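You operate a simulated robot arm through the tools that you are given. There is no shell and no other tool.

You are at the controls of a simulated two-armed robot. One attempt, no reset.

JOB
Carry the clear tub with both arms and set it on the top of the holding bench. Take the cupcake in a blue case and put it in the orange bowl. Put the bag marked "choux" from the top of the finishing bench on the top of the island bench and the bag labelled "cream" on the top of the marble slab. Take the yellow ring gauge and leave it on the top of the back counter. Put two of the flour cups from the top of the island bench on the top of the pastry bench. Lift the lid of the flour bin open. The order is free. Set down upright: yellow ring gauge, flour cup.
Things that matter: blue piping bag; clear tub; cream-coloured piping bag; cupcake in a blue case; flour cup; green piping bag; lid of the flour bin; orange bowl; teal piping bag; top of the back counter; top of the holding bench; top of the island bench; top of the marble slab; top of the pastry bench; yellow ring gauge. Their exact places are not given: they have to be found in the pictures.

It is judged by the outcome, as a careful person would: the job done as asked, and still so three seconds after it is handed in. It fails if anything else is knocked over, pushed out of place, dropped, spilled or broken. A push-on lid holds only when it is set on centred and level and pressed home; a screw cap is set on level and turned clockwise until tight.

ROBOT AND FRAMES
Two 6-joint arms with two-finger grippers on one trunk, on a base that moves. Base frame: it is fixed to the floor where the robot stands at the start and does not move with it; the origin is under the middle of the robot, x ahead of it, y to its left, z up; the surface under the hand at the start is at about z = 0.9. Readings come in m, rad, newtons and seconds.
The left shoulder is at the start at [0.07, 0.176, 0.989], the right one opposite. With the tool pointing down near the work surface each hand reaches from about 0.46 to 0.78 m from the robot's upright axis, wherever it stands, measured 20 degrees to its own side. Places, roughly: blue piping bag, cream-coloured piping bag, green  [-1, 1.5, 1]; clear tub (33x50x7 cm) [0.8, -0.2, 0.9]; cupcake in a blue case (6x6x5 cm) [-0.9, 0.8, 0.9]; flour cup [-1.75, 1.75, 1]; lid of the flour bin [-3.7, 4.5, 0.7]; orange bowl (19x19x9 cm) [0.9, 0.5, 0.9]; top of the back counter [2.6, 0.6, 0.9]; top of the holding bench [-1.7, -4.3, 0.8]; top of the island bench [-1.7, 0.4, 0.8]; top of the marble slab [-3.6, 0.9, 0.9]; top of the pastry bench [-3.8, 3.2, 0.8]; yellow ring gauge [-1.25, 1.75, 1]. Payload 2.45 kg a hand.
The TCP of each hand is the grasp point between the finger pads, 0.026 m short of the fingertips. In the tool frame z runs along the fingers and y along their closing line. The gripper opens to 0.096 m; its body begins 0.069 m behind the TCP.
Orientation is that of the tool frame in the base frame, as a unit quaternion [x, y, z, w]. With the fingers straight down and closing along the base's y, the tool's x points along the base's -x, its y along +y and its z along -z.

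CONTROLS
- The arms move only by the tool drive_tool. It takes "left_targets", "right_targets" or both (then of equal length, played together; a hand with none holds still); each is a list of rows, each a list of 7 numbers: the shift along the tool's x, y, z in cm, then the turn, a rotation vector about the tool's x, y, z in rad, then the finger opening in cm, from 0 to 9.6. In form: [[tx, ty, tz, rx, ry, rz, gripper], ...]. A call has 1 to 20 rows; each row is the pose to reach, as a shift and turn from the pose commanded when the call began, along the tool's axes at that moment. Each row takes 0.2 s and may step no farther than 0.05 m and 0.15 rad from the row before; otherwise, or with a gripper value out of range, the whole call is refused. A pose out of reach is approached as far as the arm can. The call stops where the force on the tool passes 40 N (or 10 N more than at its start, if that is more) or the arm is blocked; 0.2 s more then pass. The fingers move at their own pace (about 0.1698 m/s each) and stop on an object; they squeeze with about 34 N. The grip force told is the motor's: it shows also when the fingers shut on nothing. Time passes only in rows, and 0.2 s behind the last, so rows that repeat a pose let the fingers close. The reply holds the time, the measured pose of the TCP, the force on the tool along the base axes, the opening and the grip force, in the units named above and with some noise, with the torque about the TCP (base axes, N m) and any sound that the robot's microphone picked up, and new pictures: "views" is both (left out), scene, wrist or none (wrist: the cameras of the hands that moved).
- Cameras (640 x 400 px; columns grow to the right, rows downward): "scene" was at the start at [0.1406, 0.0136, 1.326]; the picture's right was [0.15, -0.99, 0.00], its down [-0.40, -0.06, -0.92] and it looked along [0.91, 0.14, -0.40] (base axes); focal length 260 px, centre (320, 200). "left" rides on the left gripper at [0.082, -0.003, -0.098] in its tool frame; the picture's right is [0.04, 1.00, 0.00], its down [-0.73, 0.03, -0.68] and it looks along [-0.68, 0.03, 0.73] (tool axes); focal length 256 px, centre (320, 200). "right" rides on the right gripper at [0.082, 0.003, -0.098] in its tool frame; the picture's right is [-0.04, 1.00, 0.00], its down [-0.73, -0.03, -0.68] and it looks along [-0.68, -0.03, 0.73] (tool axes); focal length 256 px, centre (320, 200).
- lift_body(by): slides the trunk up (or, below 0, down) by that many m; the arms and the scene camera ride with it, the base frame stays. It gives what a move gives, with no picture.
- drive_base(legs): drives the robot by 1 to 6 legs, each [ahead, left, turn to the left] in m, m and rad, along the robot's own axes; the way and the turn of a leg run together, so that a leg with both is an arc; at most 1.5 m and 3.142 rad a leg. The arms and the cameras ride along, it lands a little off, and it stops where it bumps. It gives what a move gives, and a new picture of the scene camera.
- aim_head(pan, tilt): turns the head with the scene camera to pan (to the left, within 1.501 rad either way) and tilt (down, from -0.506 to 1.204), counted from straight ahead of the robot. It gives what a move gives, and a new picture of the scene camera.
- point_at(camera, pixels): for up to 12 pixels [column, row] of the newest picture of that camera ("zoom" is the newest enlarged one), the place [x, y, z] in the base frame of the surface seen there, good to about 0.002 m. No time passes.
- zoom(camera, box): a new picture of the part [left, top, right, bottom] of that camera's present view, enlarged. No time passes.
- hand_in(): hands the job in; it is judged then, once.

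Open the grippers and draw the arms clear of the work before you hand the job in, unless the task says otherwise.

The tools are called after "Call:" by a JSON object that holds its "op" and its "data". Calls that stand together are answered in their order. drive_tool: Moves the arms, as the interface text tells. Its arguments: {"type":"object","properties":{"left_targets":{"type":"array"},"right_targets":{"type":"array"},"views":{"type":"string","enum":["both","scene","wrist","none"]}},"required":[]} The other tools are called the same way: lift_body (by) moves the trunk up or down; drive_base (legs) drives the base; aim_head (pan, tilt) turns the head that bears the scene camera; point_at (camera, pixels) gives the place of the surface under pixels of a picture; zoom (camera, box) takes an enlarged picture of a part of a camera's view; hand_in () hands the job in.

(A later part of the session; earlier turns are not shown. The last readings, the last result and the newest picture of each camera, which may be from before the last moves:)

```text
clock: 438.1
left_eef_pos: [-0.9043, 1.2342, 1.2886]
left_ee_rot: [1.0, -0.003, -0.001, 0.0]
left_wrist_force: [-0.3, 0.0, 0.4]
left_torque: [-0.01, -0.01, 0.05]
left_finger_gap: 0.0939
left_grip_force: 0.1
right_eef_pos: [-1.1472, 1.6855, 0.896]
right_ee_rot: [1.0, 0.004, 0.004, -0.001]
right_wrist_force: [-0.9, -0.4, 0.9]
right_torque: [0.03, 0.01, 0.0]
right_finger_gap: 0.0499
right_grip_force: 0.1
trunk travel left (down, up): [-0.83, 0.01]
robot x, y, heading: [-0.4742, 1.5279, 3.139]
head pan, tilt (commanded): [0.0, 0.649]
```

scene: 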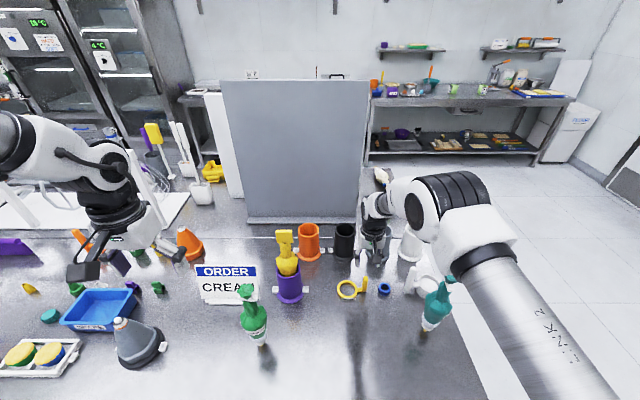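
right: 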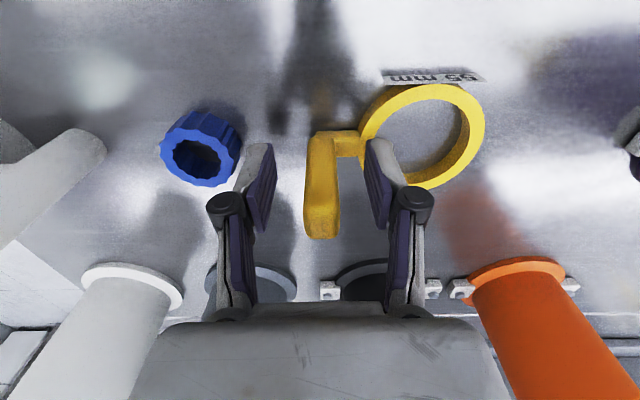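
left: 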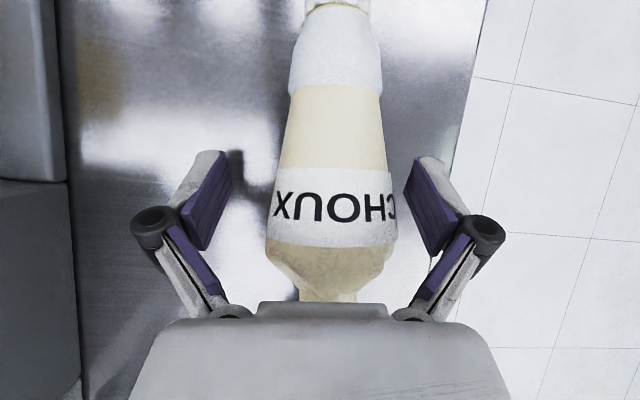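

The post sits right between the fingers. I close and lift slightly.

Call:
{"op": "drive_tool", "data": {"right_targets": [[0, 0, 0, 0, 0, 0, 3], [0, 0, 0, 0, 0, 0, 1], [0, 0, 0, 0, 0, 0, 0], [0, 0, 0, 0, 0, 0, 0], [0, 0, -1.5, 0, 0, 0, 0], [0, 0, -4, 0, 0, 0, 0]], "views": "both"}}

```text
clock: 439.5
left_eef_pos: [-0.9045, 1.2345, 1.2896]
left_ee_rot: [1.0, -0.003, -0.002, -0.001]
left_wrist_force: [-0.9, -0.2, -0.4]
left_torque: [0.0, 0.05, 0.02]
left_finger_gap: 0.0939
left_grip_force: 0.0
right_eef_pos: [-1.1471, 1.6861, 0.9359]
right_ee_rot: [1.0, 0.005, 0.004, -0.001]
right_wrist_force: [-0.8, 0.7, -0.9]
right_torque: [0.02, -0.03, 0.0]
right_finger_gap: 0.015
right_grip_force: 33.8
trunk travel left (down, up): [-0.83, 0.01]
robot x, y, heading: [-0.4723, 1.5277, 3.141]
head pan, tilt (commanded): [0.0, 0.649]
```

scene: 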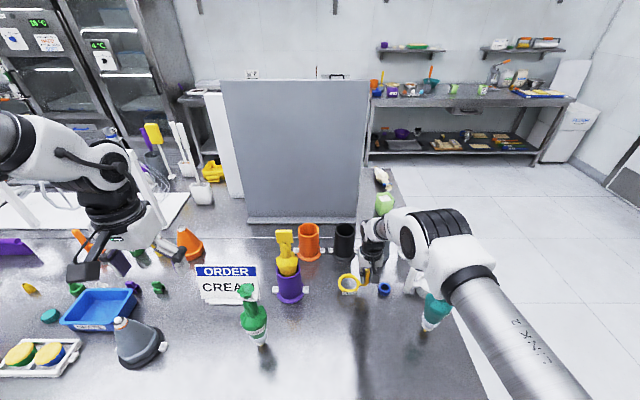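
right: 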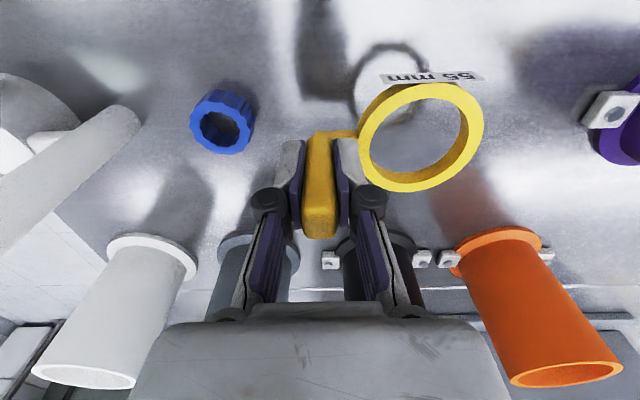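

The ring gauge is held upright (gap 15 mm). I lift it high and draw it back.

Call:
{"op": "drive_tool", "data": {"right_targets": [[0, 0, -4.5, 0, 0, 0, 0], [0, 0, -9, 0, 0, 0, 0], [0, 0, -13.5, 0, 0, 0, 0], [0, 0, -18, 0, 0, 0, 0], [0, 0, -22.5, 0, 0, 0, 0], [0, 0, -27, 0, 0, 0, 0], [0, 0, -31, 0, 0, 0, 0], [4, 0, -34, 0, 0, 0, 0], [8.5, 0, -35, 0, 0, 0, 0], [13, 0, -35, 0, 0, 0, 0], [17.5, 0, -35, 0, 0, 0, 0], [20.5, 0, -35, 0, 0, 0, 0]], "views": "scene"}}

Call:
{"op": "drive_base", "data": {"legs": [[-0.15, 0, 0], [0, 0.5, 0]]}}

Call:
{"op": "aim_head", "data": {"pan": 0.3, "tilt": 0.7}}

```text
clock: 442.1
left_eef_pos: [-0.9038, 1.2328, 1.2894]
left_ee_rot: [1.0, -0.002, -0.002, 0.0]
left_wrist_force: [0.2, -0.3, 0.4]
left_torque: [0.02, 0.05, 0.03]
left_finger_gap: 0.0941
left_grip_force: 0.0
right_eef_pos: [-0.944, 1.6862, 1.2908]
right_ee_rot: [1.0, 0.005, 0.003, -0.001]
right_wrist_force: [0.3, 0.3, 0.0]
right_torque: [-0.01, 0.04, -0.02]
right_finger_gap: 0.015
right_grip_force: 34.6
trunk travel left (down, up): [-0.83, 0.01]
robot x, y, heading: [-0.4741, 1.5285, 3.139]
head pan, tilt (commanded): [0.0, 0.649]
```

scene: 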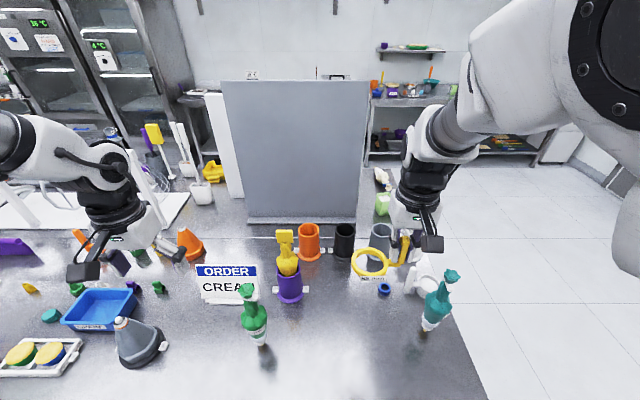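

```text
clock: 446.0
left_eef_pos: [-0.7506, 0.7363, 1.2887]
left_ee_rot: [1.0, 0.0, -0.001, 0.001]
left_wrist_force: [0.6, 0.2, 0.3]
left_torque: [-0.05, 0.0, -0.01]
left_finger_gap: 0.0942
left_grip_force: 0.0
right_eef_pos: [-0.7954, 1.1868, 1.2896]
right_ee_rot: [1.0, 0.007, 0.002, -0.001]
right_wrist_force: [0.3, 0.2, -1.0]
right_torque: [0.04, -0.01, -0.02]
right_finger_gap: 0.0148
right_grip_force: 34.3
trunk travel left (down, up): [-0.83, 0.01]
robot x, y, heading: [-0.3192, 1.0335, -3.14]
head pan, tilt (commanded): [0.0, 0.649]
```

scene: 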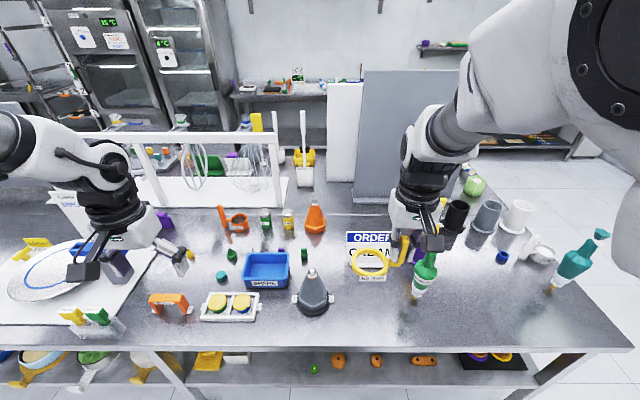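

```text
clock: 446.8
left_eef_pos: [-0.7495, 0.7332, 1.2886]
left_ee_rot: [1.0, 0.0, -0.001, 0.0]
left_wrist_force: [-0.3, 0.7, 0.1]
left_torque: [0.0, -0.01, -0.02]
left_finger_gap: 0.0941
left_grip_force: 0.1
right_eef_pos: [-0.7957, 1.1857, 1.2911]
right_ee_rot: [1.0, 0.007, 0.003, -0.001]
right_wrist_force: [0.7, -0.5, -0.4]
right_torque: [0.01, 0.02, -0.01]
right_finger_gap: 0.0147
right_grip_force: 34.0
trunk travel left (down, up): [-0.83, 0.01]
robot x, y, heading: [-0.318, 1.0317, -3.14]
head pan, tilt (commanded): [0.3, 0.7]
```

scene: 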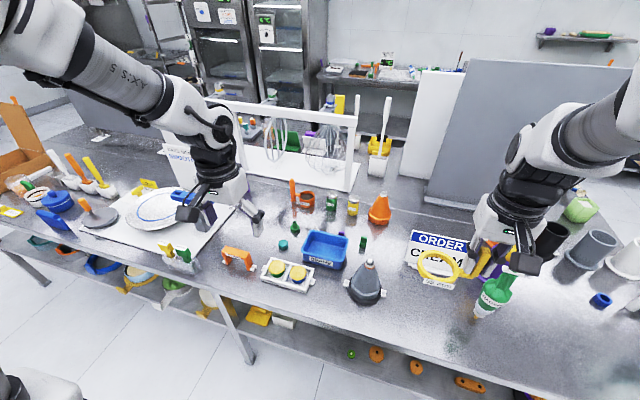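

Two small cupcakes stand in a white tray at (287,272). I zoom in to find the one in the blue case.

Call:
{"op": "zoom", "data": {"camera": "scene", "box": [235, 235, 345, 315]}}

Call:
{"op": "point_at", "data": {"camera": "scene", "pixels": [[298, 270], [299, 277], [291, 272], [306, 273], [277, 268], [277, 276], [262, 270], [288, 290], [310, 290], [322, 250]]}}

```text
5.00 times, centred on (290, 275) of scene
```

zoom: 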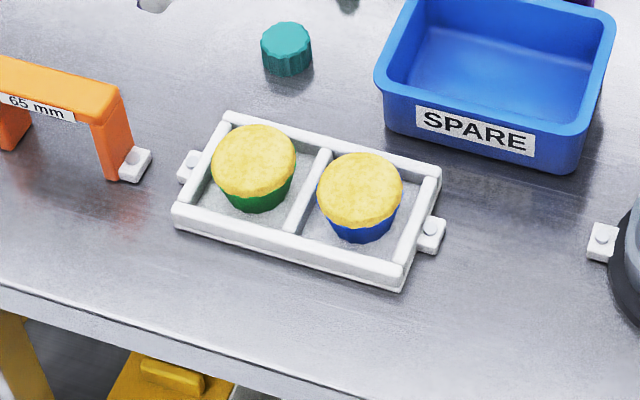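

```text
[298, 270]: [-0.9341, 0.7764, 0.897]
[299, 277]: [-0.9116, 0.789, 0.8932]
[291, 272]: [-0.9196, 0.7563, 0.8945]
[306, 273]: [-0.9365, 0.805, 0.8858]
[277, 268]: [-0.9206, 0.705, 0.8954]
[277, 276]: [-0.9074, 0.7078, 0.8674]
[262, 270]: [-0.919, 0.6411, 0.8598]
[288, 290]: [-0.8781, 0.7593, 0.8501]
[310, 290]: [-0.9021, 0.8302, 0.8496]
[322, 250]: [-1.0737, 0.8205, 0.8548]
```

The blue-cased cupcake is the right one, centre ≈(-0.929,0.779), top z≈0.897. I'll grip it along x (clear of its neighbour): I rotate the left hand a quarter turn while moving above it.

Call:
{"op": "drive_tool", "data": {"left_targets": [[-1.6, -0.4, 1.7, 0, 0, -0.143, 9], [-3.3, -0.8, 3.4, 0, 0, -0.286, 9], [-4.9, -1.3, 5.2, 0, 0, -0.428, 9], [-6.5, -1.7, 6.9, 0, 0, -0.571, 9], [-8.2, -2.1, 8.6, 0, 0, -0.714, 9], [-9.8, -2.5, 10.4, 0, 0, -0.857, 9], [-11.5, -2.9, 12.1, 0, 0, -1.0, 9], [-13, -3.3, 13.8, 0, 0, -1.142, 9], [-14.7, -3.8, 15.5, 0, 0, -1.285, 9], [-16.4, -4.2, 17.3, 0, 0, -1.428, 9], [-18, -4.6, 19, 0, 0, -1.571, 9], [-18, -4.6, 19, 0, 0, -1.571, 9]], "views": "both"}}

```text
clock: 449.4
left_eef_pos: [-0.8815, 0.7006, 1.0868]
left_ee_rot: [0.706, 0.708, -0.003, 0.0]
left_wrist_force: [0.0, 0.1, 0.6]
left_torque: [0.02, 0.03, 0.01]
left_finger_gap: 0.09
left_grip_force: 0.1
left hand out of reach, approached as far as the arm can: row 1, 2, 3, 4, 5, 6, 7, 8, 9, 10, 11, 12
right_eef_pos: [-0.7937, 1.1854, 1.2901]
right_ee_rot: [1.0, 0.007, 0.003, -0.002]
right_wrist_force: [-1.1, 0.2, -0.3]
right_torque: [0.0, 0.05, -0.01]
right_finger_gap: 0.015
right_grip_force: 33.6
trunk travel left (down, up): [-0.83, 0.01]
robot x, y, heading: [-0.3226, 1.0343, -3.135]
head pan, tilt (commanded): [0.3, 0.7]
```

scene: 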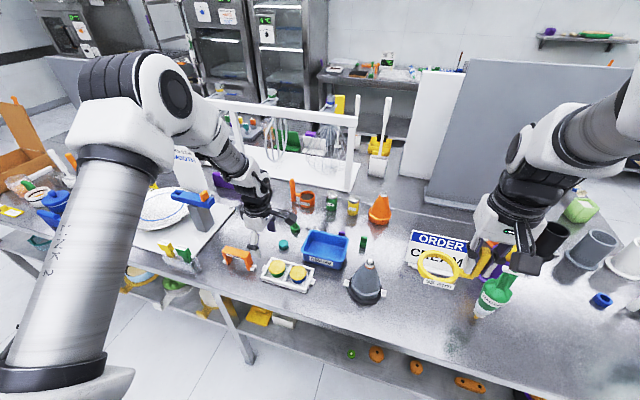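
left: 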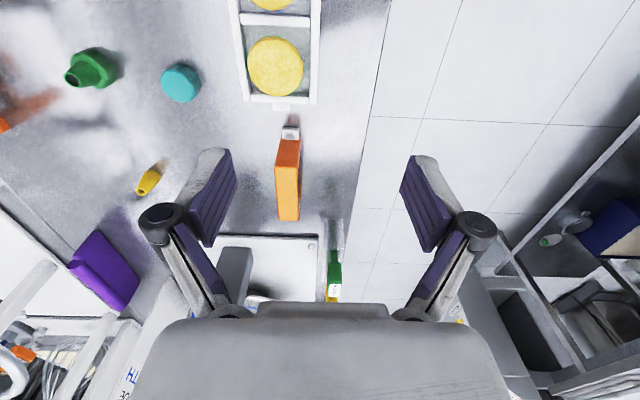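

The left arm is limited in moving sideways, but orientation is right. I'll use the base to centre it over the cupcake; first I raise the right hand (with the ring) higher.

Call:
{"op": "drive_tool", "data": {"right_targets": [[0, 0, -4, 0, 0, 0, 0], [0, 0, -8, 0, 0, 0, 0], [0, 0, -11, 0, 0, 0, 0]], "views": "none"}}

Call:
{"op": "drive_base", "data": {"legs": [[0.048, -0.078, 0]]}}

Call:
{"op": "drive_tool", "data": {"left_targets": [[0, 0, 0, 0, 0, 0, 9]], "views": "both"}}

```text
clock: 450.2
left_eef_pos: [-0.8816, 0.7016, 1.0869]
left_ee_rot: [0.706, 0.708, -0.005, 0.0]
left_wrist_force: [0.2, 0.0, -1.1]
left_torque: [-0.01, 0.01, 0.04]
left_finger_gap: 0.09
left_grip_force: 0.1
right_eef_pos: [-0.7947, 1.1847, 1.4005]
right_ee_rot: [1.0, 0.007, 0.004, -0.002]
right_wrist_force: [-0.3, -0.2, -0.5]
right_torque: [-0.01, 0.0, 0.01]
right_finger_gap: 0.015
right_grip_force: 34.4
trunk travel left (down, up): [-0.83, 0.01]
robot x, y, heading: [-0.3204, 1.03, -3.141]
head pan, tilt (commanded): [0.3, 0.7]
```

```text
clock: 451.3
left_eef_pos: [-0.926, 0.7732, 1.0866]
left_ee_rot: [0.706, 0.709, -0.003, -0.002]
left_wrist_force: [1.1, -0.2, 0.0]
left_torque: [0.02, 0.02, 0.0]
left_finger_gap: 0.09
left_grip_force: 0.1
right_eef_pos: [-0.8398, 1.2568, 1.402]
right_ee_rot: [1.0, 0.008, 0.004, -0.004]
right_wrist_force: [-0.6, -0.5, -0.8]
right_torque: [0.05, 0.04, -0.02]
right_finger_gap: 0.0152
right_grip_force: 34.1
trunk travel left (down, up): [-0.83, 0.01]
robot x, y, heading: [-0.3652, 1.1026, -3.141]
head pan, tilt (commanded): [0.3, 0.7]
```

scene: 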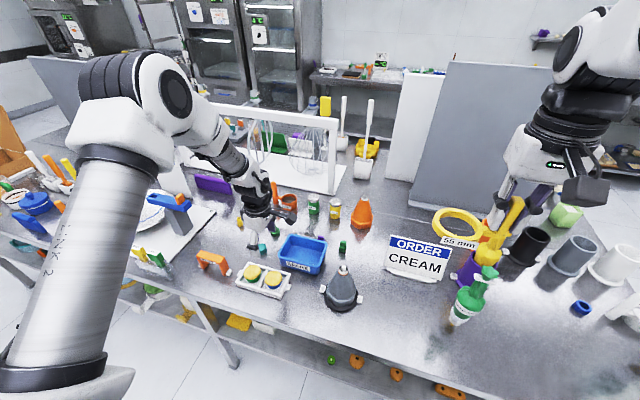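

```text
clock: 451.7
left_eef_pos: [-0.9274, 0.7764, 1.0869]
left_ee_rot: [0.706, 0.708, -0.004, -0.001]
left_wrist_force: [-0.3, 0.1, -0.5]
left_torque: [0.03, 0.0, 0.0]
left_finger_gap: 0.0898
left_grip_force: 0.1
right_eef_pos: [-0.8416, 1.2605, 1.3993]
right_ee_rot: [1.0, 0.009, 0.003, -0.001]
right_wrist_force: [0.6, -0.7, 0.1]
right_torque: [0.05, 0.0, 0.0]
right_finger_gap: 0.0149
right_grip_force: 34.3
trunk travel left (down, up): [-0.83, 0.01]
robot x, y, heading: [-0.3668, 1.1088, -3.136]
head pan, tilt (commanded): [0.3, 0.7]
```

scene: 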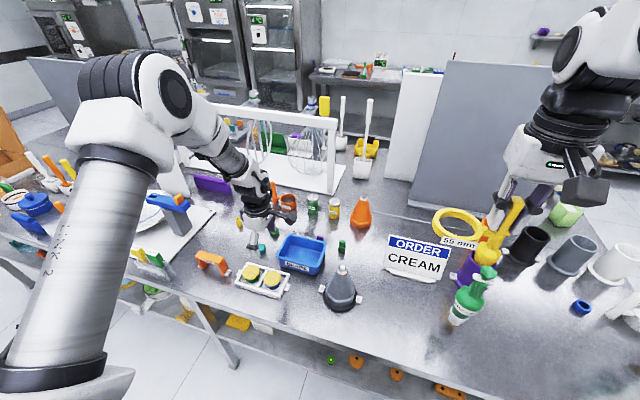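
left: 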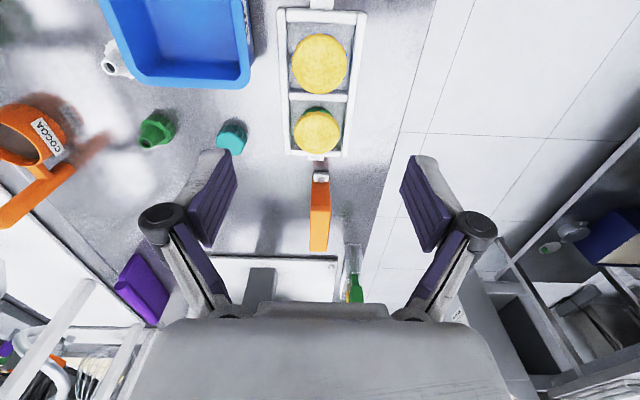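

The cupcake at (320,63) in the wrist view should be the blue-cased one (north). I verify its position.

Call:
{"op": "point_at", "data": {"camera": "left", "pixels": [[320, 63], [294, 63], [346, 63], [320, 38], [320, 90], [317, 130], [285, 60], [356, 60]]}}

Call:
{"op": "zoom", "data": {"camera": "left", "box": [260, 0, 380, 180]}}

```text
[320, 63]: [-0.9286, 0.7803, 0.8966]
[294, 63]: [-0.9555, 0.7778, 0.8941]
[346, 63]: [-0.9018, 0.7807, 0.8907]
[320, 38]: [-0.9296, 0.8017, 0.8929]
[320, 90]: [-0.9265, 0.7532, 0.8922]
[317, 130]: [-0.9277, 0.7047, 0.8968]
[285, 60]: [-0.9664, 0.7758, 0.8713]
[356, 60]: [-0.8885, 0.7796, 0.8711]
```

```text
2.22 times, centred on (320, 90) of left
```

zoom: 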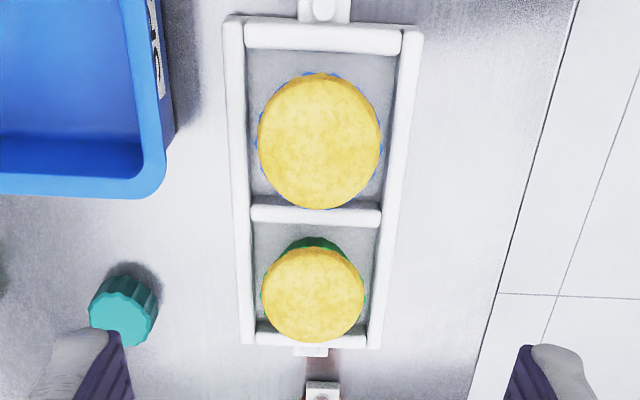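

The blue case rim is visible around it; centre (-0.9285,0.7785), tray rails at z≈0.871. I lower with the trunk by 16 cm, then check.

Call:
{"op": "lift_body", "data": {"by": -0.16}}

Call:
{"op": "drive_tool", "data": {"left_targets": [[0, 0, 0, 0, 0, 0, 8.6]], "views": "wrist"}}

```text
clock: 453.5
left_eef_pos: [-0.9272, 0.7766, 0.9259]
left_ee_rot: [0.705, 0.709, -0.004, 0.0]
left_wrist_force: [-0.7, -0.4, 0.7]
left_torque: [0.0, -0.03, -0.04]
left_finger_gap: 0.0898
left_grip_force: 0.0
right_eef_pos: [-0.8415, 1.2613, 1.2404]
right_ee_rot: [1.0, 0.008, 0.003, -0.002]
right_wrist_force: [0.8, 0.3, -0.9]
right_torque: [-0.02, 0.01, -0.03]
right_finger_gap: 0.0148
right_grip_force: 34.1
trunk travel left (down, up): [-0.67, 0.17]
robot x, y, heading: [-0.3676, 1.1072, -3.137]
head pan, tilt (commanded): [0.3, 0.7]
```

```text
clock: 453.9
left_eef_pos: [-0.9284, 0.776, 0.9269]
left_ee_rot: [0.706, 0.708, -0.004, 0.0]
left_wrist_force: [0.7, 0.3, 0.3]
left_torque: [0.0, 0.01, 0.01]
left_finger_gap: 0.0863
left_grip_force: 0.1
right_eef_pos: [-0.8422, 1.2607, 1.2404]
right_ee_rot: [1.0, 0.008, 0.004, -0.002]
right_wrist_force: [0.1, -0.4, -0.7]
right_torque: [-0.02, 0.02, -0.01]
right_finger_gap: 0.015
right_grip_force: 34.0
trunk travel left (down, up): [-0.67, 0.17]
robot x, y, heading: [-0.3699, 1.1096, -3.14]
head pan, tilt (commanded): [0.3, 0.7]
```

left: 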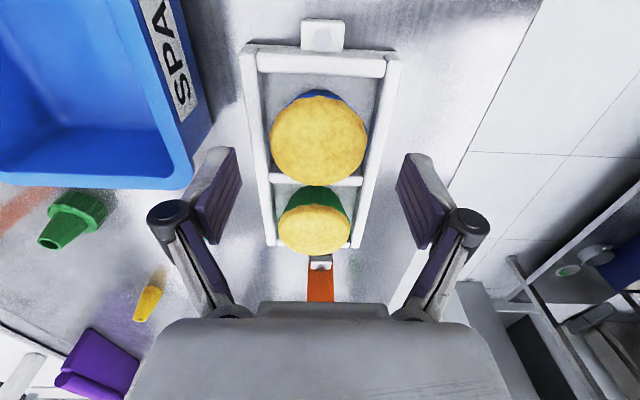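

I verify the cupcake centre in this closer view.

Call:
{"op": "point_at", "data": {"camera": "left", "pixels": [[320, 138], [320, 97], [320, 180], [275, 140], [365, 140], [250, 120], [392, 120]]}}

```text
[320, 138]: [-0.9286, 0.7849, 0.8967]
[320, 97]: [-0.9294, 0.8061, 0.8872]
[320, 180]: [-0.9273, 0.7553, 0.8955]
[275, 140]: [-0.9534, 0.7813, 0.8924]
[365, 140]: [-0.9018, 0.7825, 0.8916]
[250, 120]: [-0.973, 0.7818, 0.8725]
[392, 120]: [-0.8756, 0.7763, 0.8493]
```

Centre is (-0.928,0.780); I shift 4 mm and lower 2.4 cm.

Call:
{"op": "drive_tool", "data": {"left_targets": [[0.2, 0, 0, 0, 0, 0, 8], [0.4, 0, 0, 0, 0, 0, 7.6]], "views": "none"}}

Call:
{"op": "lift_body", "data": {"by": -0.024}}

Call:
{"op": "drive_tool", "data": {"left_targets": [[0, 0, 0, 0, 0, 0, 7.4]], "views": "wrist"}}

```text
clock: 454.5
left_eef_pos: [-0.9276, 0.7795, 0.9278]
left_ee_rot: [0.706, 0.708, -0.006, 0.001]
left_wrist_force: [-0.2, 0.4, 0.0]
left_torque: [0.02, 0.01, -0.02]
left_finger_gap: 0.0761
left_grip_force: 0.1
right_eef_pos: [-0.8424, 1.261, 1.2388]
right_ee_rot: [1.0, 0.009, 0.004, -0.002]
right_wrist_force: [0.1, -0.2, -0.1]
right_torque: [0.01, 0.0, 0.02]
right_finger_gap: 0.0153
right_grip_force: 34.5
trunk travel left (down, up): [-0.67, 0.17]
robot x, y, heading: [-0.3675, 1.1063, -3.137]
head pan, tilt (commanded): [0.3, 0.7]
```

```text
clock: 455.2
left_eef_pos: [-0.9282, 0.7803, 0.9027]
left_ee_rot: [0.706, 0.708, -0.005, 0.001]
left_wrist_force: [-0.1, 0.6, 0.0]
left_torque: [-0.01, -0.03, -0.02]
left_finger_gap: 0.0762
left_grip_force: 0.0
right_eef_pos: [-0.8422, 1.261, 1.2174]
right_ee_rot: [1.0, 0.007, 0.003, -0.002]
right_wrist_force: [1.6, 0.0, 0.3]
right_torque: [0.04, -0.03, 0.01]
right_finger_gap: 0.015
right_grip_force: 33.6
trunk travel left (down, up): [-0.646, 0.194]
robot x, y, heading: [-0.3679, 1.106, -3.134]
head pan, tilt (commanded): [0.3, 0.7]
```

```text
clock: 455.6
left_eef_pos: [-0.9275, 0.7792, 0.9027]
left_ee_rot: [0.706, 0.708, -0.006, 0.001]
left_wrist_force: [-0.2, 0.7, 0.8]
left_torque: [0.01, 0.03, -0.02]
left_finger_gap: 0.074
left_grip_force: 0.1
right_eef_pos: [-0.8436, 1.2601, 1.2168]
right_ee_rot: [1.0, 0.008, 0.003, -0.002]
right_wrist_force: [0.0, 0.0, -0.6]
right_torque: [0.01, -0.02, -0.04]
right_finger_gap: 0.0146
right_grip_force: 33.5
trunk travel left (down, up): [-0.646, 0.194]
robot x, y, heading: [-0.3652, 1.1067, -3.136]
head pan, tilt (commanded): [0.3, 0.7]
```

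left: 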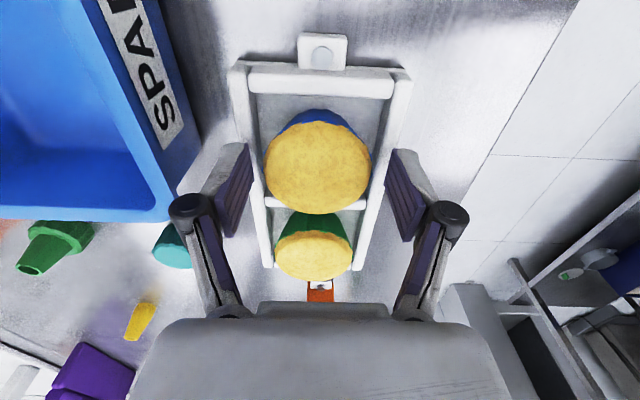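

Centred. I close gently on the cupcake.

Call:
{"op": "drive_tool", "data": {"left_targets": [[0, 0, 0, 0, 0, 0, 6.4], [0, 0, 0, 0, 0, 0, 5.6], [0, 0, 0, 0, 0, 0, 4.5], [0, 0, 0, 0, 0, 0, 3], [0, 0, 0, 0, 0, 0, 3]], "views": "wrist"}}

```text
clock: 456.8
left_eef_pos: [-0.9272, 0.7814, 0.9038]
left_ee_rot: [0.705, 0.709, -0.007, 0.001]
left_wrist_force: [-1.4, -0.9, 5.2]
left_torque: [-0.05, 0.04, 0.01]
left_finger_gap: 0.0582
left_grip_force: 34.4
right_eef_pos: [-0.8423, 1.2622, 1.2163]
right_ee_rot: [1.0, 0.007, 0.004, -0.002]
right_wrist_force: [0.1, -0.1, -0.9]
right_torque: [0.02, 0.02, 0.01]
right_finger_gap: 0.015
right_grip_force: 34.3
trunk travel left (down, up): [-0.646, 0.194]
robot x, y, heading: [-0.3652, 1.1063, -3.137]
head pan, tilt (commanded): [0.3, 0.7]
```

left: 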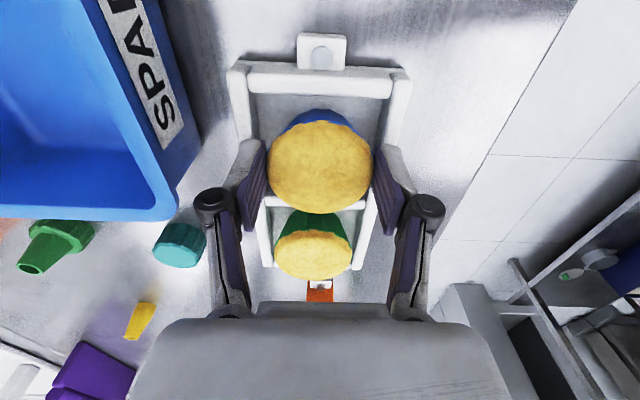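

Gripped (58 mm, 34 N). I lift with the trunk and check.

Call:
{"op": "lift_body", "data": {"by": 0.04}}

Call:
{"op": "drive_tool", "data": {"left_targets": [[0, 0, 0, 0, 0, 0, 3]], "views": "both"}}

```text
clock: 457.7
left_eef_pos: [-0.9286, 0.78, 0.9418]
left_ee_rot: [0.706, 0.708, -0.006, 0.001]
left_wrist_force: [-0.4, -0.8, -0.4]
left_torque: [0.01, -0.01, 0.03]
left_finger_gap: 0.0582
left_grip_force: 33.8
right_eef_pos: [-0.8439, 1.261, 1.2566]
right_ee_rot: [1.0, 0.008, 0.003, -0.001]
right_wrist_force: [-0.5, 0.2, -0.2]
right_torque: [0.02, -0.02, 0.0]
right_finger_gap: 0.0149
right_grip_force: 33.6
trunk travel left (down, up): [-0.686, 0.154]
robot x, y, heading: [-0.3661, 1.1043, -3.134]
head pan, tilt (commanded): [0.3, 0.7]
```

```text
clock: 458.1
left_eef_pos: [-0.9278, 0.7793, 0.9436]
left_ee_rot: [0.706, 0.708, -0.007, 0.001]
left_wrist_force: [-0.6, -0.2, -0.8]
left_torque: [-0.01, 0.03, 0.01]
left_finger_gap: 0.0582
left_grip_force: 34.3
right_eef_pos: [-0.8423, 1.2607, 1.2571]
right_ee_rot: [1.0, 0.008, 0.003, -0.001]
right_wrist_force: [-0.9, -1.0, 0.2]
right_torque: [0.01, -0.01, -0.03]
right_finger_gap: 0.015
right_grip_force: 33.9
trunk travel left (down, up): [-0.686, 0.154]
robot x, y, heading: [-0.3719, 1.1099, -3.131]
head pan, tilt (commanded): [0.3, 0.7]
```

scene: 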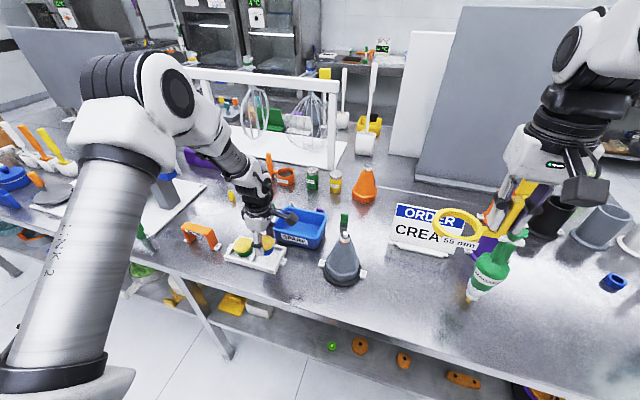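
left: 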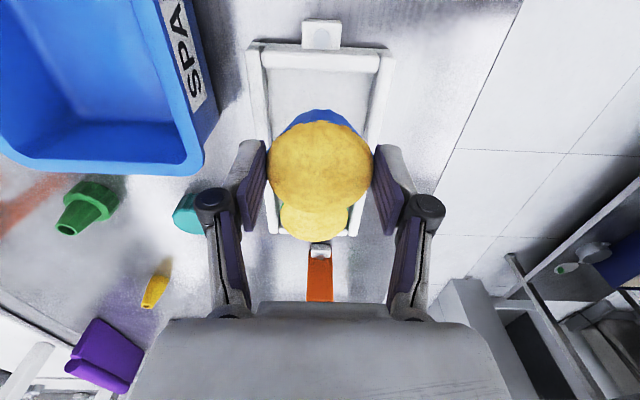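

The cupcake is held upright. I raise the trunk, back off and turn around to face east.

Call:
{"op": "lift_body", "data": {"by": 0.15}}

Call:
{"op": "drive_base", "data": {"legs": [[-0.24, 0, 0], [0, 0, -1.57]]}}

Call:
{"op": "aim_head", "data": {"pan": -0.9, "tilt": 0.5}}

```text
clock: 459.8
left_eef_pos: [-0.9267, 0.78, 1.0924]
left_ee_rot: [0.706, 0.708, -0.006, 0.001]
left_wrist_force: [0.2, 0.0, 0.0]
left_torque: [-0.04, 0.0, 0.02]
left_finger_gap: 0.0583
left_grip_force: 34.1
right_eef_pos: [-0.843, 1.2607, 1.4057]
right_ee_rot: [1.0, 0.009, 0.005, -0.002]
right_wrist_force: [-0.7, 0.5, -0.6]
right_torque: [0.03, 0.02, 0.03]
right_finger_gap: 0.0149
right_grip_force: 33.7
trunk travel left (down, up): [-0.836, 0.004]
robot x, y, heading: [-0.3695, 1.1061, -3.137]
head pan, tilt (commanded): [0.3, 0.7]
```

```text
clock: 465.5
left_eef_pos: [-0.4287, 1.6834, 1.0927]
left_ee_rot: [1.0, -0.021, -0.005, -0.003]
left_wrist_force: [-0.6, -0.9, 0.7]
left_torque: [-0.02, 0.03, -0.01]
left_finger_gap: 0.0583
left_grip_force: 33.6
right_eef_pos: [0.0474, 1.5751, 1.4068]
right_ee_rot: [-0.696, 0.718, -0.004, -0.002]
right_wrist_force: [-0.3, -0.1, -0.2]
right_torque: [-0.04, -0.03, 0.0]
right_finger_gap: 0.0152
right_grip_force: 33.8
trunk travel left (down, up): [-0.836, 0.004]
robot x, y, heading: [-0.1286, 1.1114, 1.527]
head pan, tilt (commanded): [0.3, 0.7]
```

scene: 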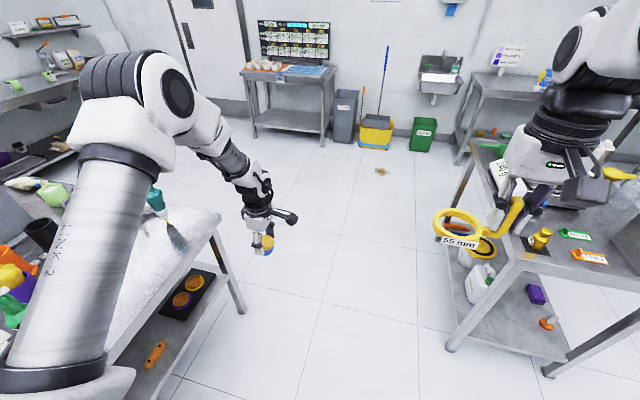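

```text
clock: 466.9
left_eef_pos: [-0.4274, 1.683, 1.092]
left_ee_rot: [1.0, -0.022, -0.005, -0.004]
left_wrist_force: [0.5, 0.0, -0.3]
left_torque: [0.0, 0.0, -0.04]
left_finger_gap: 0.0583
left_grip_force: 33.6
right_eef_pos: [0.0482, 1.5758, 1.4057]
right_ee_rot: [-0.697, 0.718, -0.004, -0.001]
right_wrist_force: [0.3, -0.6, -0.5]
right_torque: [-0.01, 0.01, -0.03]
right_finger_gap: 0.015
right_grip_force: 34.0
trunk travel left (down, up): [-0.836, 0.004]
robot x, y, heading: [-0.1294, 1.1085, 1.53]
head pan, tilt (commanded): [-0.901, 0.499]
```

scene: 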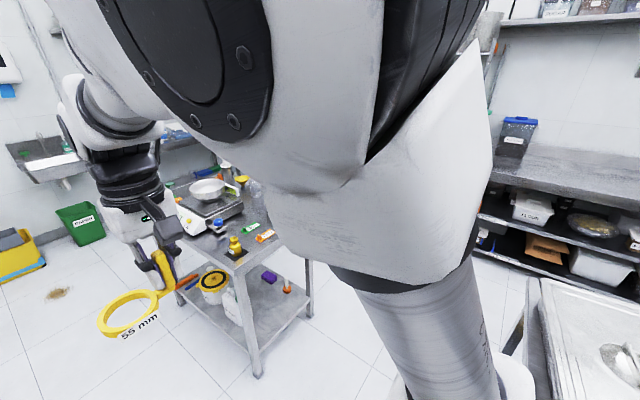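

I measure the passage between the cart and the first bench.

Call:
{"op": "point_at", "data": {"camera": "scene", "pixels": [[258, 372], [305, 318], [530, 285], [560, 330], [500, 340], [480, 215], [540, 190], [600, 200], [240, 262], [310, 250], [330, 380], [525, 330]]}}

```text
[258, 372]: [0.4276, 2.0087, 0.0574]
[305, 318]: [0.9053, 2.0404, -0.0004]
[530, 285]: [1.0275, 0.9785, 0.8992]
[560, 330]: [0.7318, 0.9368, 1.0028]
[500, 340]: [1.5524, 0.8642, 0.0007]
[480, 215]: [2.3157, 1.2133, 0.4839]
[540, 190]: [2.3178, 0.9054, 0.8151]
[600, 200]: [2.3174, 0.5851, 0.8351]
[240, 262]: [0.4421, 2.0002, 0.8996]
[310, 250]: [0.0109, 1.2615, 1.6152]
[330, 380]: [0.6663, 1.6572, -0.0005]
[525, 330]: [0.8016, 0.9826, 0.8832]
```

The passage (y 0.98–2.0) is wide enough. I move to y≈1.38, turn to face east and look.

Call:
{"op": "drive_base", "data": {"legs": [[0.27, 0, 0], [0, 0, -1.53]]}}

Call:
{"op": "aim_head", "data": {"pan": 0.0, "tilt": 0.45}}

```text
clock: 472.6
left_eef_pos: [0.4489, 1.6972, 1.0928]
left_ee_rot: [-0.703, 0.711, 0.001, 0.006]
left_wrist_force: [-0.1, 0.4, -1.0]
left_torque: [0.02, 0.01, 0.0]
left_finger_gap: 0.0585
left_grip_force: 33.7
right_eef_pos: [0.3589, 1.2178, 1.4063]
right_ee_rot: [-0.001, 1.0, -0.002, -0.004]
right_wrist_force: [0.3, -0.4, -0.9]
right_torque: [-0.02, 0.0, -0.04]
right_finger_gap: 0.0151
right_grip_force: 33.9
trunk travel left (down, up): [-0.836, 0.004]
robot x, y, heading: [-0.1133, 1.3764, -0.009]
head pan, tilt (commanded): [-0.901, 0.499]
```

scene: 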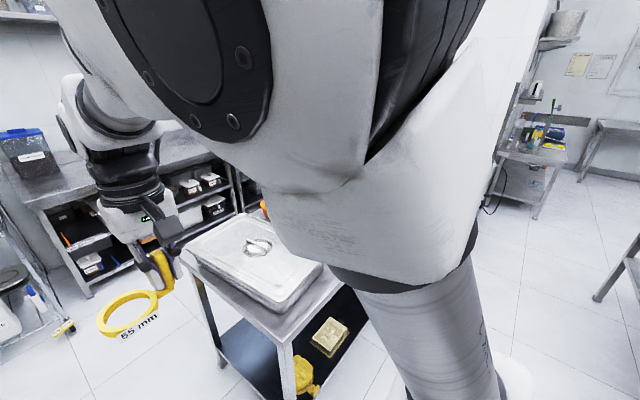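

```text
clock: 473.8
left_eef_pos: [0.4504, 1.6956, 1.0921]
left_ee_rot: [-0.703, 0.711, 0.001, 0.006]
left_wrist_force: [0.1, -0.4, -0.2]
left_torque: [-0.03, 0.0, -0.05]
left_finger_gap: 0.0582
left_grip_force: 33.6
right_eef_pos: [0.359, 1.2173, 1.4055]
right_ee_rot: [-0.001, 1.0, -0.002, -0.003]
right_wrist_force: [0.3, -0.3, -0.5]
right_torque: [0.01, 0.01, -0.02]
right_finger_gap: 0.015
right_grip_force: 34.1
trunk travel left (down, up): [-0.836, 0.004]
robot x, y, heading: [-0.1148, 1.3795, -0.01]
head pan, tilt (commanded): [0.0, 0.45]
```

scene: 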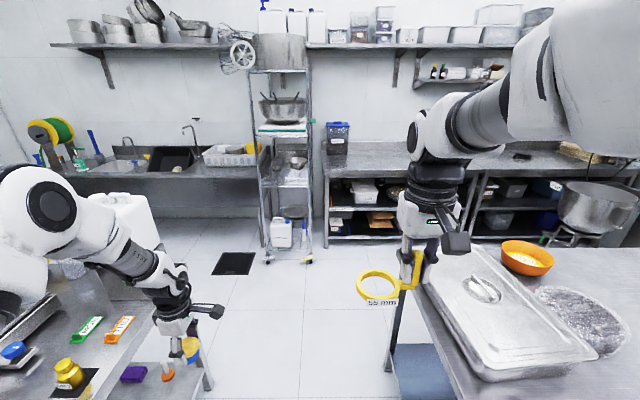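

The way east is open. I measure the rack, back counter and bowl.

Call:
{"op": "point_at", "data": {"camera": "scene", "pixels": [[268, 260], [306, 258], [330, 235], [400, 240], [345, 170], [480, 165], [527, 245], [525, 265], [505, 255], [552, 262], [520, 155], [235, 263]]}}

Call:
{"op": "zoom", "data": {"camera": "scene", "box": [310, 100, 640, 290]}}

```text
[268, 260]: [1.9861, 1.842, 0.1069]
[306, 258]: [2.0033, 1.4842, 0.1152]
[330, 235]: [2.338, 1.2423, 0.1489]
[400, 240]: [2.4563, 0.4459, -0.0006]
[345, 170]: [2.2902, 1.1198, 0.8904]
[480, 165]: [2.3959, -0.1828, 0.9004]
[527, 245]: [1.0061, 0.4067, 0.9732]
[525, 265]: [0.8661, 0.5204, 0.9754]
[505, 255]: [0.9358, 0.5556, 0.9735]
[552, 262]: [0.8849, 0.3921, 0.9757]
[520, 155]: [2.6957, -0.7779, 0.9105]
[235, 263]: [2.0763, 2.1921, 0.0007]
```

```text
1.94 times, centred on (475, 195) of scene
```

zoom: 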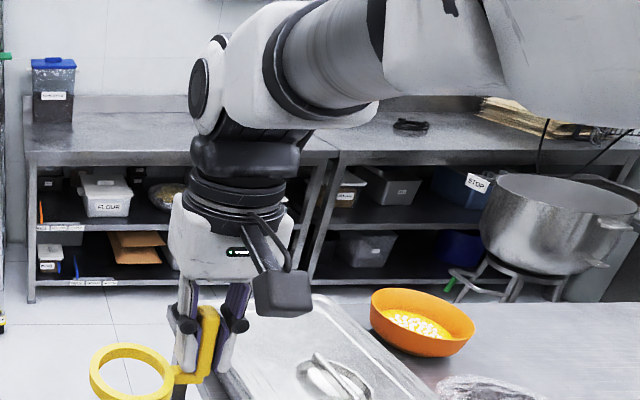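

The bowl is at ≈(0.935,0.465), rim z≈0.974; back counter top z≈0.90 from x≈2.30; rack at x≥1.99, y 1.48–1.84. I drive to x≈1.1, turn to face south, then slide into the east aisle.

Call:
{"op": "drive_base", "data": {"legs": [[1.2, 0.05, 0]]}}

Call:
{"op": "drive_base", "data": {"legs": [[0, 0, -0.8], [0, 0, -0.77]]}}

```text
clock: 479.8
left_eef_pos: [1.6382, 1.7789, 1.0932]
left_ee_rot: [0.717, -0.697, 0.0, -0.006]
left_wrist_force: [-0.3, 0.8, -0.9]
left_torque: [-0.01, -0.01, 0.0]
left_finger_gap: 0.0581
left_grip_force: 34.4
right_eef_pos: [1.5642, 1.2961, 1.4062]
right_ee_rot: [-0.021, 1.0, -0.001, -0.003]
right_wrist_force: [-0.2, -0.7, -1.1]
right_torque: [0.0, 0.03, -0.01]
right_finger_gap: 0.015
right_grip_force: 33.7
trunk travel left (down, up): [-0.836, 0.004]
robot x, y, heading: [1.0892, 1.4376, 0.033]
head pan, tilt (commanded): [0.0, 0.45]
```

scene: 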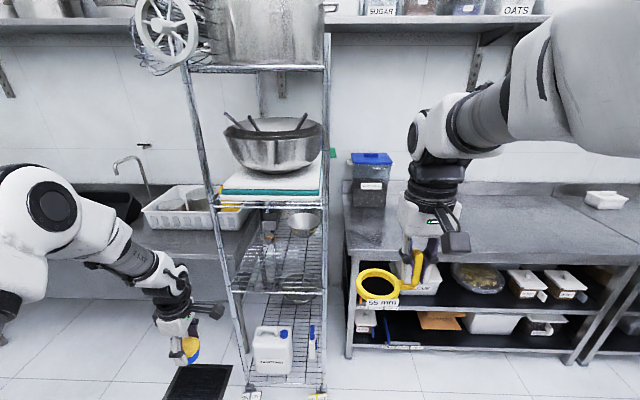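

```text
clock: 484.3
left_eef_pos: [1.4446, 0.8958, 1.0927]
left_ee_rot: [-0.028, 1.0, -0.003, 0.005]
left_wrist_force: [0.4, 0.0, -1.0]
left_torque: [-0.04, 0.06, 0.0]
left_finger_gap: 0.0586
left_grip_force: 34.4
right_eef_pos: [0.9604, 0.9555, 1.4063]
right_ee_rot: [0.682, 0.731, 0.001, -0.004]
right_wrist_force: [-0.5, 0.7, -0.5]
right_torque: [-0.02, 0.02, 0.01]
right_finger_gap: 0.015
right_grip_force: 33.6
trunk travel left (down, up): [-0.836, 0.004]
robot x, y, heading: [1.0838, 1.4401, -1.514]
head pan, tilt (commanded): [0.0, 0.45]
```

scene: 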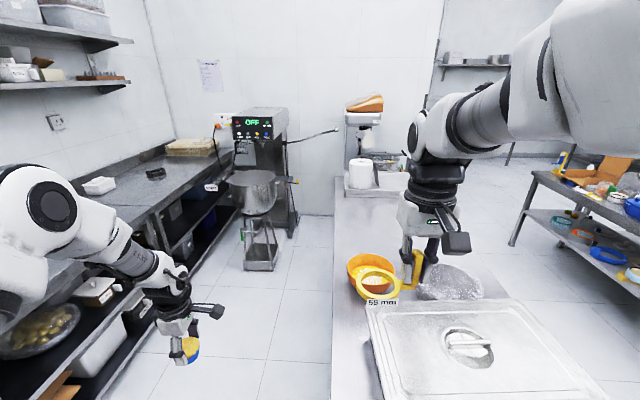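

The aisle ahead is clear. I slide diagonally into it and go to about (1.6,0.78).

Call:
{"op": "drive_base", "data": {"legs": [[0, 0, -0.057], [0.2, 0.45, 0], [0.45, 0.06, 0]]}}

Call:
{"op": "aim_head", "data": {"pan": 1.2, "tilt": 0.55}}

```text
clock: 489.9
left_eef_pos: [1.9126, 0.2305, 1.0932]
left_ee_rot: [-0.001, 1.0, -0.005, 0.005]
left_wrist_force: [0.3, 0.3, -1.6]
left_torque: [-0.05, -0.02, 0.04]
left_finger_gap: 0.0583
left_grip_force: 33.5
right_eef_pos: [1.4327, 0.316, 1.4076]
right_ee_rot: [0.701, 0.713, 0.001, -0.003]
right_wrist_force: [-0.8, 0.0, -0.2]
right_torque: [0.02, 0.02, 0.03]
right_finger_gap: 0.0151
right_grip_force: 33.9
trunk travel left (down, up): [-0.836, 0.004]
robot x, y, heading: [1.5827, 0.7868, -1.566]
head pan, tilt (commanded): [0.0, 0.45]
```

scene: 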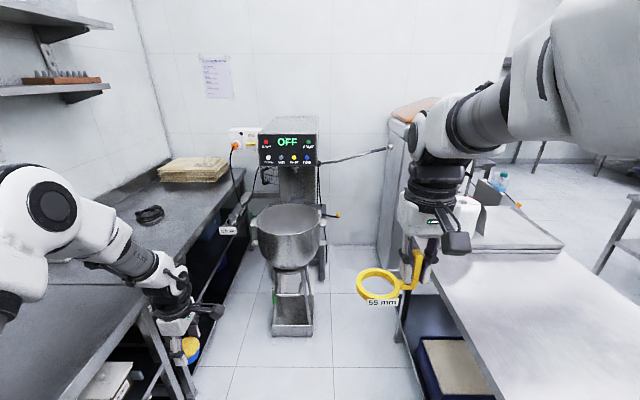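

```text
clock: 491.3
left_eef_pos: [1.9128, 0.2281, 1.0923]
left_ee_rot: [-0.001, 1.0, -0.003, 0.005]
left_wrist_force: [0.2, 0.5, -0.7]
left_torque: [-0.02, -0.02, -0.04]
left_finger_gap: 0.0584
left_grip_force: 34.4
right_eef_pos: [1.4328, 0.3126, 1.4057]
right_ee_rot: [0.701, 0.713, 0.001, -0.003]
right_wrist_force: [-0.3, 0.1, -0.6]
right_torque: [-0.01, 0.02, -0.02]
right_finger_gap: 0.0151
right_grip_force: 34.0
trunk travel left (down, up): [-0.836, 0.004]
robot x, y, heading: [1.5831, 0.7873, -1.562]
head pan, tilt (commanded): [1.201, 0.55]
```

scene: 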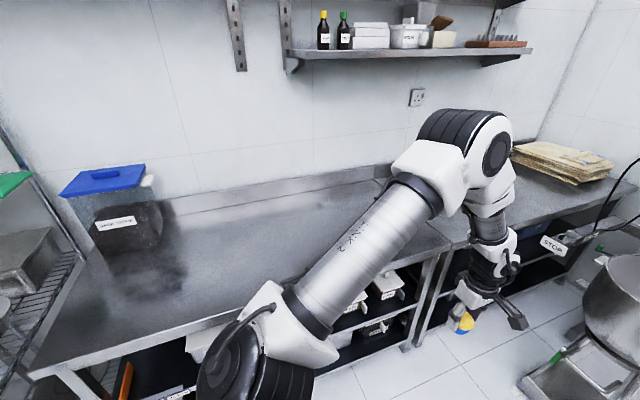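

The counter is bare except the blue-lidded box at its north end. I turn left to face it, then strafe south to y≈0.5.

Call:
{"op": "drive_base", "data": {"legs": [[0, 0, 1.56], [0, -0.28, 0]]}}

Call:
{"op": "aim_head", "data": {"pan": -0.2, "tilt": 0.65}}

Call:
{"op": "point_at", "data": {"camera": "scene", "pixels": [[320, 200], [320, 250], [250, 200], [400, 230], [320, 280], [320, 300], [200, 230], [350, 160]]}}

```text
clock: 497.1
left_eef_pos: [2.1492, 0.8268, 1.0919]
left_ee_rot: [-0.699, 0.715, 0.001, 0.005]
left_wrist_force: [-0.6, -0.2, -0.5]
left_torque: [-0.03, -0.01, -0.01]
left_finger_gap: 0.0583
left_grip_force: 34.2
right_eef_pos: [2.0519, 0.3492, 1.4064]
right_ee_rot: [0.005, 1.0, -0.003, -0.004]
right_wrist_force: [-0.9, 0.4, -0.2]
right_torque: [-0.03, -0.03, 0.01]
right_finger_gap: 0.015
right_grip_force: 33.8
trunk travel left (down, up): [-0.836, 0.004]
robot x, y, heading: [1.5807, 0.5083, -0.018]
head pan, tilt (commanded): [1.201, 0.55]
```

scene: 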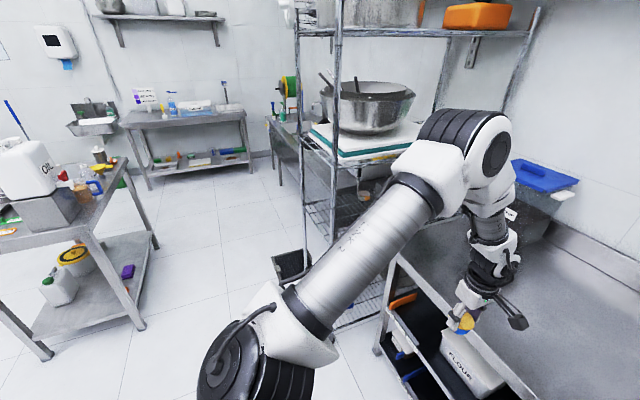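

```text
clock: 498.6
left_eef_pos: [2.1484, 0.8274, 1.0928]
left_ee_rot: [-0.7, 0.714, 0.001, 0.006]
left_wrist_force: [0.2, -0.2, -0.7]
left_torque: [0.02, -0.02, -0.01]
left_finger_gap: 0.0581
left_grip_force: 34.2
right_eef_pos: [2.0525, 0.3466, 1.406]
right_ee_rot: [0.004, 1.0, -0.002, -0.003]
right_wrist_force: [1.0, 0.0, -0.5]
right_torque: [0.03, 0.01, 0.02]
right_finger_gap: 0.015
right_grip_force: 33.7
trunk travel left (down, up): [-0.836, 0.004]
robot x, y, heading: [1.5798, 0.5096, -0.018]
head pan, tilt (commanded): [-0.201, 0.649]
```

scene: 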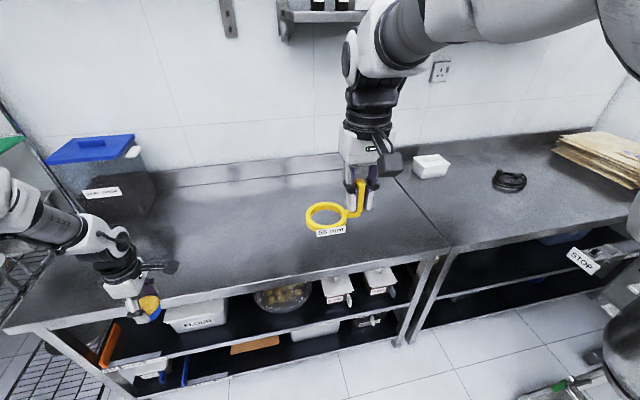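

```text
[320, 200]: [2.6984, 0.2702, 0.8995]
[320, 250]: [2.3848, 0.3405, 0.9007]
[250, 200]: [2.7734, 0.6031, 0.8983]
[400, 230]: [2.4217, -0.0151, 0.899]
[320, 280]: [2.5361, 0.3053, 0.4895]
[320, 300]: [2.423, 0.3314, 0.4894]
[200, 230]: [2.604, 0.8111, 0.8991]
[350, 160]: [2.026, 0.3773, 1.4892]
```

The counter top is at z≈0.899, seam at y≈0. I drive 0.3 m closer and lower the ring gauge onto it around (2.50,0.35).

Call:
{"op": "drive_base", "data": {"legs": [[0.29, 0, 0.018]]}}

Call:
{"op": "drive_tool", "data": {"right_targets": [[-4.5, 0.5, 1, 0, 0, 0, 0], [-8.8, 1, 3, 0, 0, 0, 0], [-12, 1.5, 6.5, 0, 0, 0, 0], [-14, 2, 11, 0, 0, 0, 0], [-14, 2, 15.5, 0, 0, 0, 0], [-14, 2, 20, 0, 0, 0, 0], [-14, 2, 24.5, 0, 0, 0, 0], [-14, 2, 29, 0, 0, 0, 0], [-14, 2, 33.5, 0, 0, 0, 0], [-14, 2, 38, 0, 0, 0, 0], [-14, 2, 42, 0, 0, 0, 0], [-14, 2, 42, 0, 0, 0, 0]], "views": "both"}}

```text
clock: 500.6
left_eef_pos: [2.4319, 0.8264, 1.0923]
left_ee_rot: [-0.702, 0.712, 0.001, 0.007]
left_wrist_force: [-0.5, 0.3, -0.5]
left_torque: [0.0, -0.07, 0.0]
left_finger_gap: 0.0585
left_grip_force: 34.2
right_eef_pos: [2.3381, 0.3463, 1.407]
right_ee_rot: [0.001, 1.0, -0.002, -0.002]
right_wrist_force: [-1.3, -0.4, -0.7]
right_torque: [0.0, -0.01, -0.02]
right_finger_gap: 0.015
right_grip_force: 33.8
trunk travel left (down, up): [-0.836, 0.004]
robot x, y, heading: [1.8684, 0.5084, -0.011]
head pan, tilt (commanded): [-0.201, 0.649]
```

scene: 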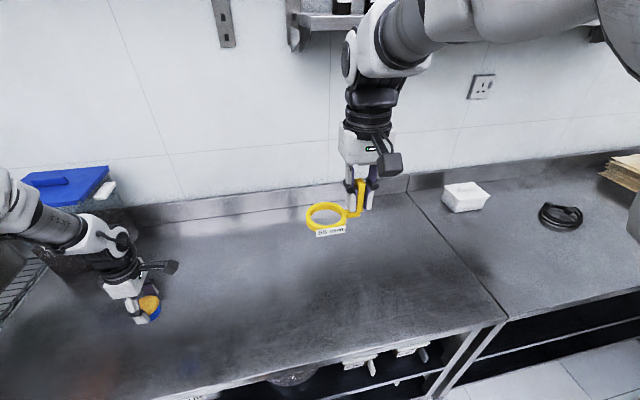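

```text
clock: 503.2
left_eef_pos: [2.4332, 0.8254, 1.0925]
left_ee_rot: [-0.702, 0.712, 0.0, 0.006]
left_wrist_force: [0.1, -1.0, -0.2]
left_torque: [0.01, 0.01, -0.01]
left_finger_gap: 0.0583
left_grip_force: 34.1
right_eef_pos: [2.475, 0.364, 0.9873]
right_ee_rot: [0.001, 1.0, -0.001, -0.004]
right_wrist_force: [0.3, -0.3, -0.3]
right_torque: [0.03, 0.01, -0.03]
right_finger_gap: 0.0152
right_grip_force: 33.9
trunk travel left (down, up): [-0.836, 0.004]
robot x, y, heading: [1.867, 0.5071, -0.015]
head pan, tilt (commanded): [-0.201, 0.649]
```

scene: 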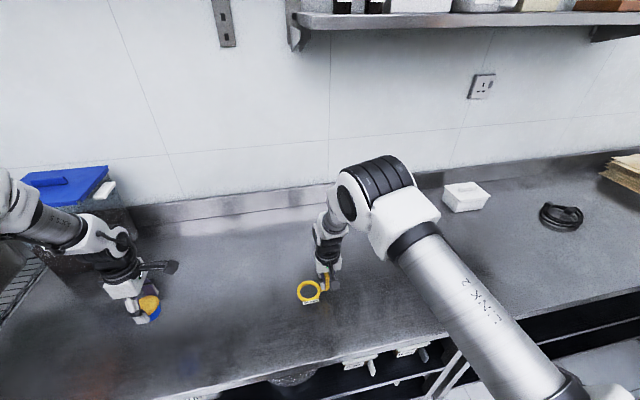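
right: 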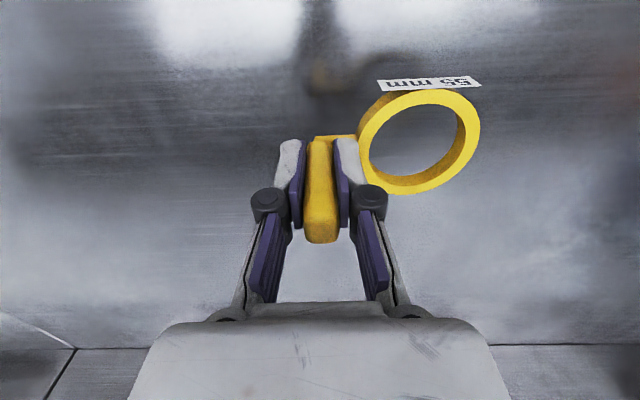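

The ring is ~4 cm above the counter and level. I lower it slowly to contact.

Call:
{"op": "drive_tool", "data": {"right_targets": [[0, 0, 2, 0, 0, 0, 0], [0, 0, 3.2, 0, 0, 0, 0], [0, 0, 3.8, 0, 0, 0, 0], [0, 0, 4.1, 0, 0, 0, 0]], "views": "none"}}

```text
clock: 504.2
left_eef_pos: [2.4313, 0.8266, 1.0934]
left_ee_rot: [-0.702, 0.712, 0.0, 0.007]
left_wrist_force: [0.7, 0.5, -1.1]
left_torque: [-0.01, 0.01, -0.04]
left_finger_gap: 0.0587
left_grip_force: 34.4
right_eef_pos: [2.477, 0.3645, 0.9459]
right_ee_rot: [0.001, 1.0, -0.002, -0.001]
right_wrist_force: [1.0, 1.0, 17.7]
right_torque: [0.11, 0.0, -0.02]
right_finger_gap: 0.0149
right_grip_force: 34.4
trunk travel left (down, up): [-0.836, 0.004]
robot x, y, heading: [1.8688, 0.5058, -0.012]
head pan, tilt (commanded): [-0.201, 0.649]
```

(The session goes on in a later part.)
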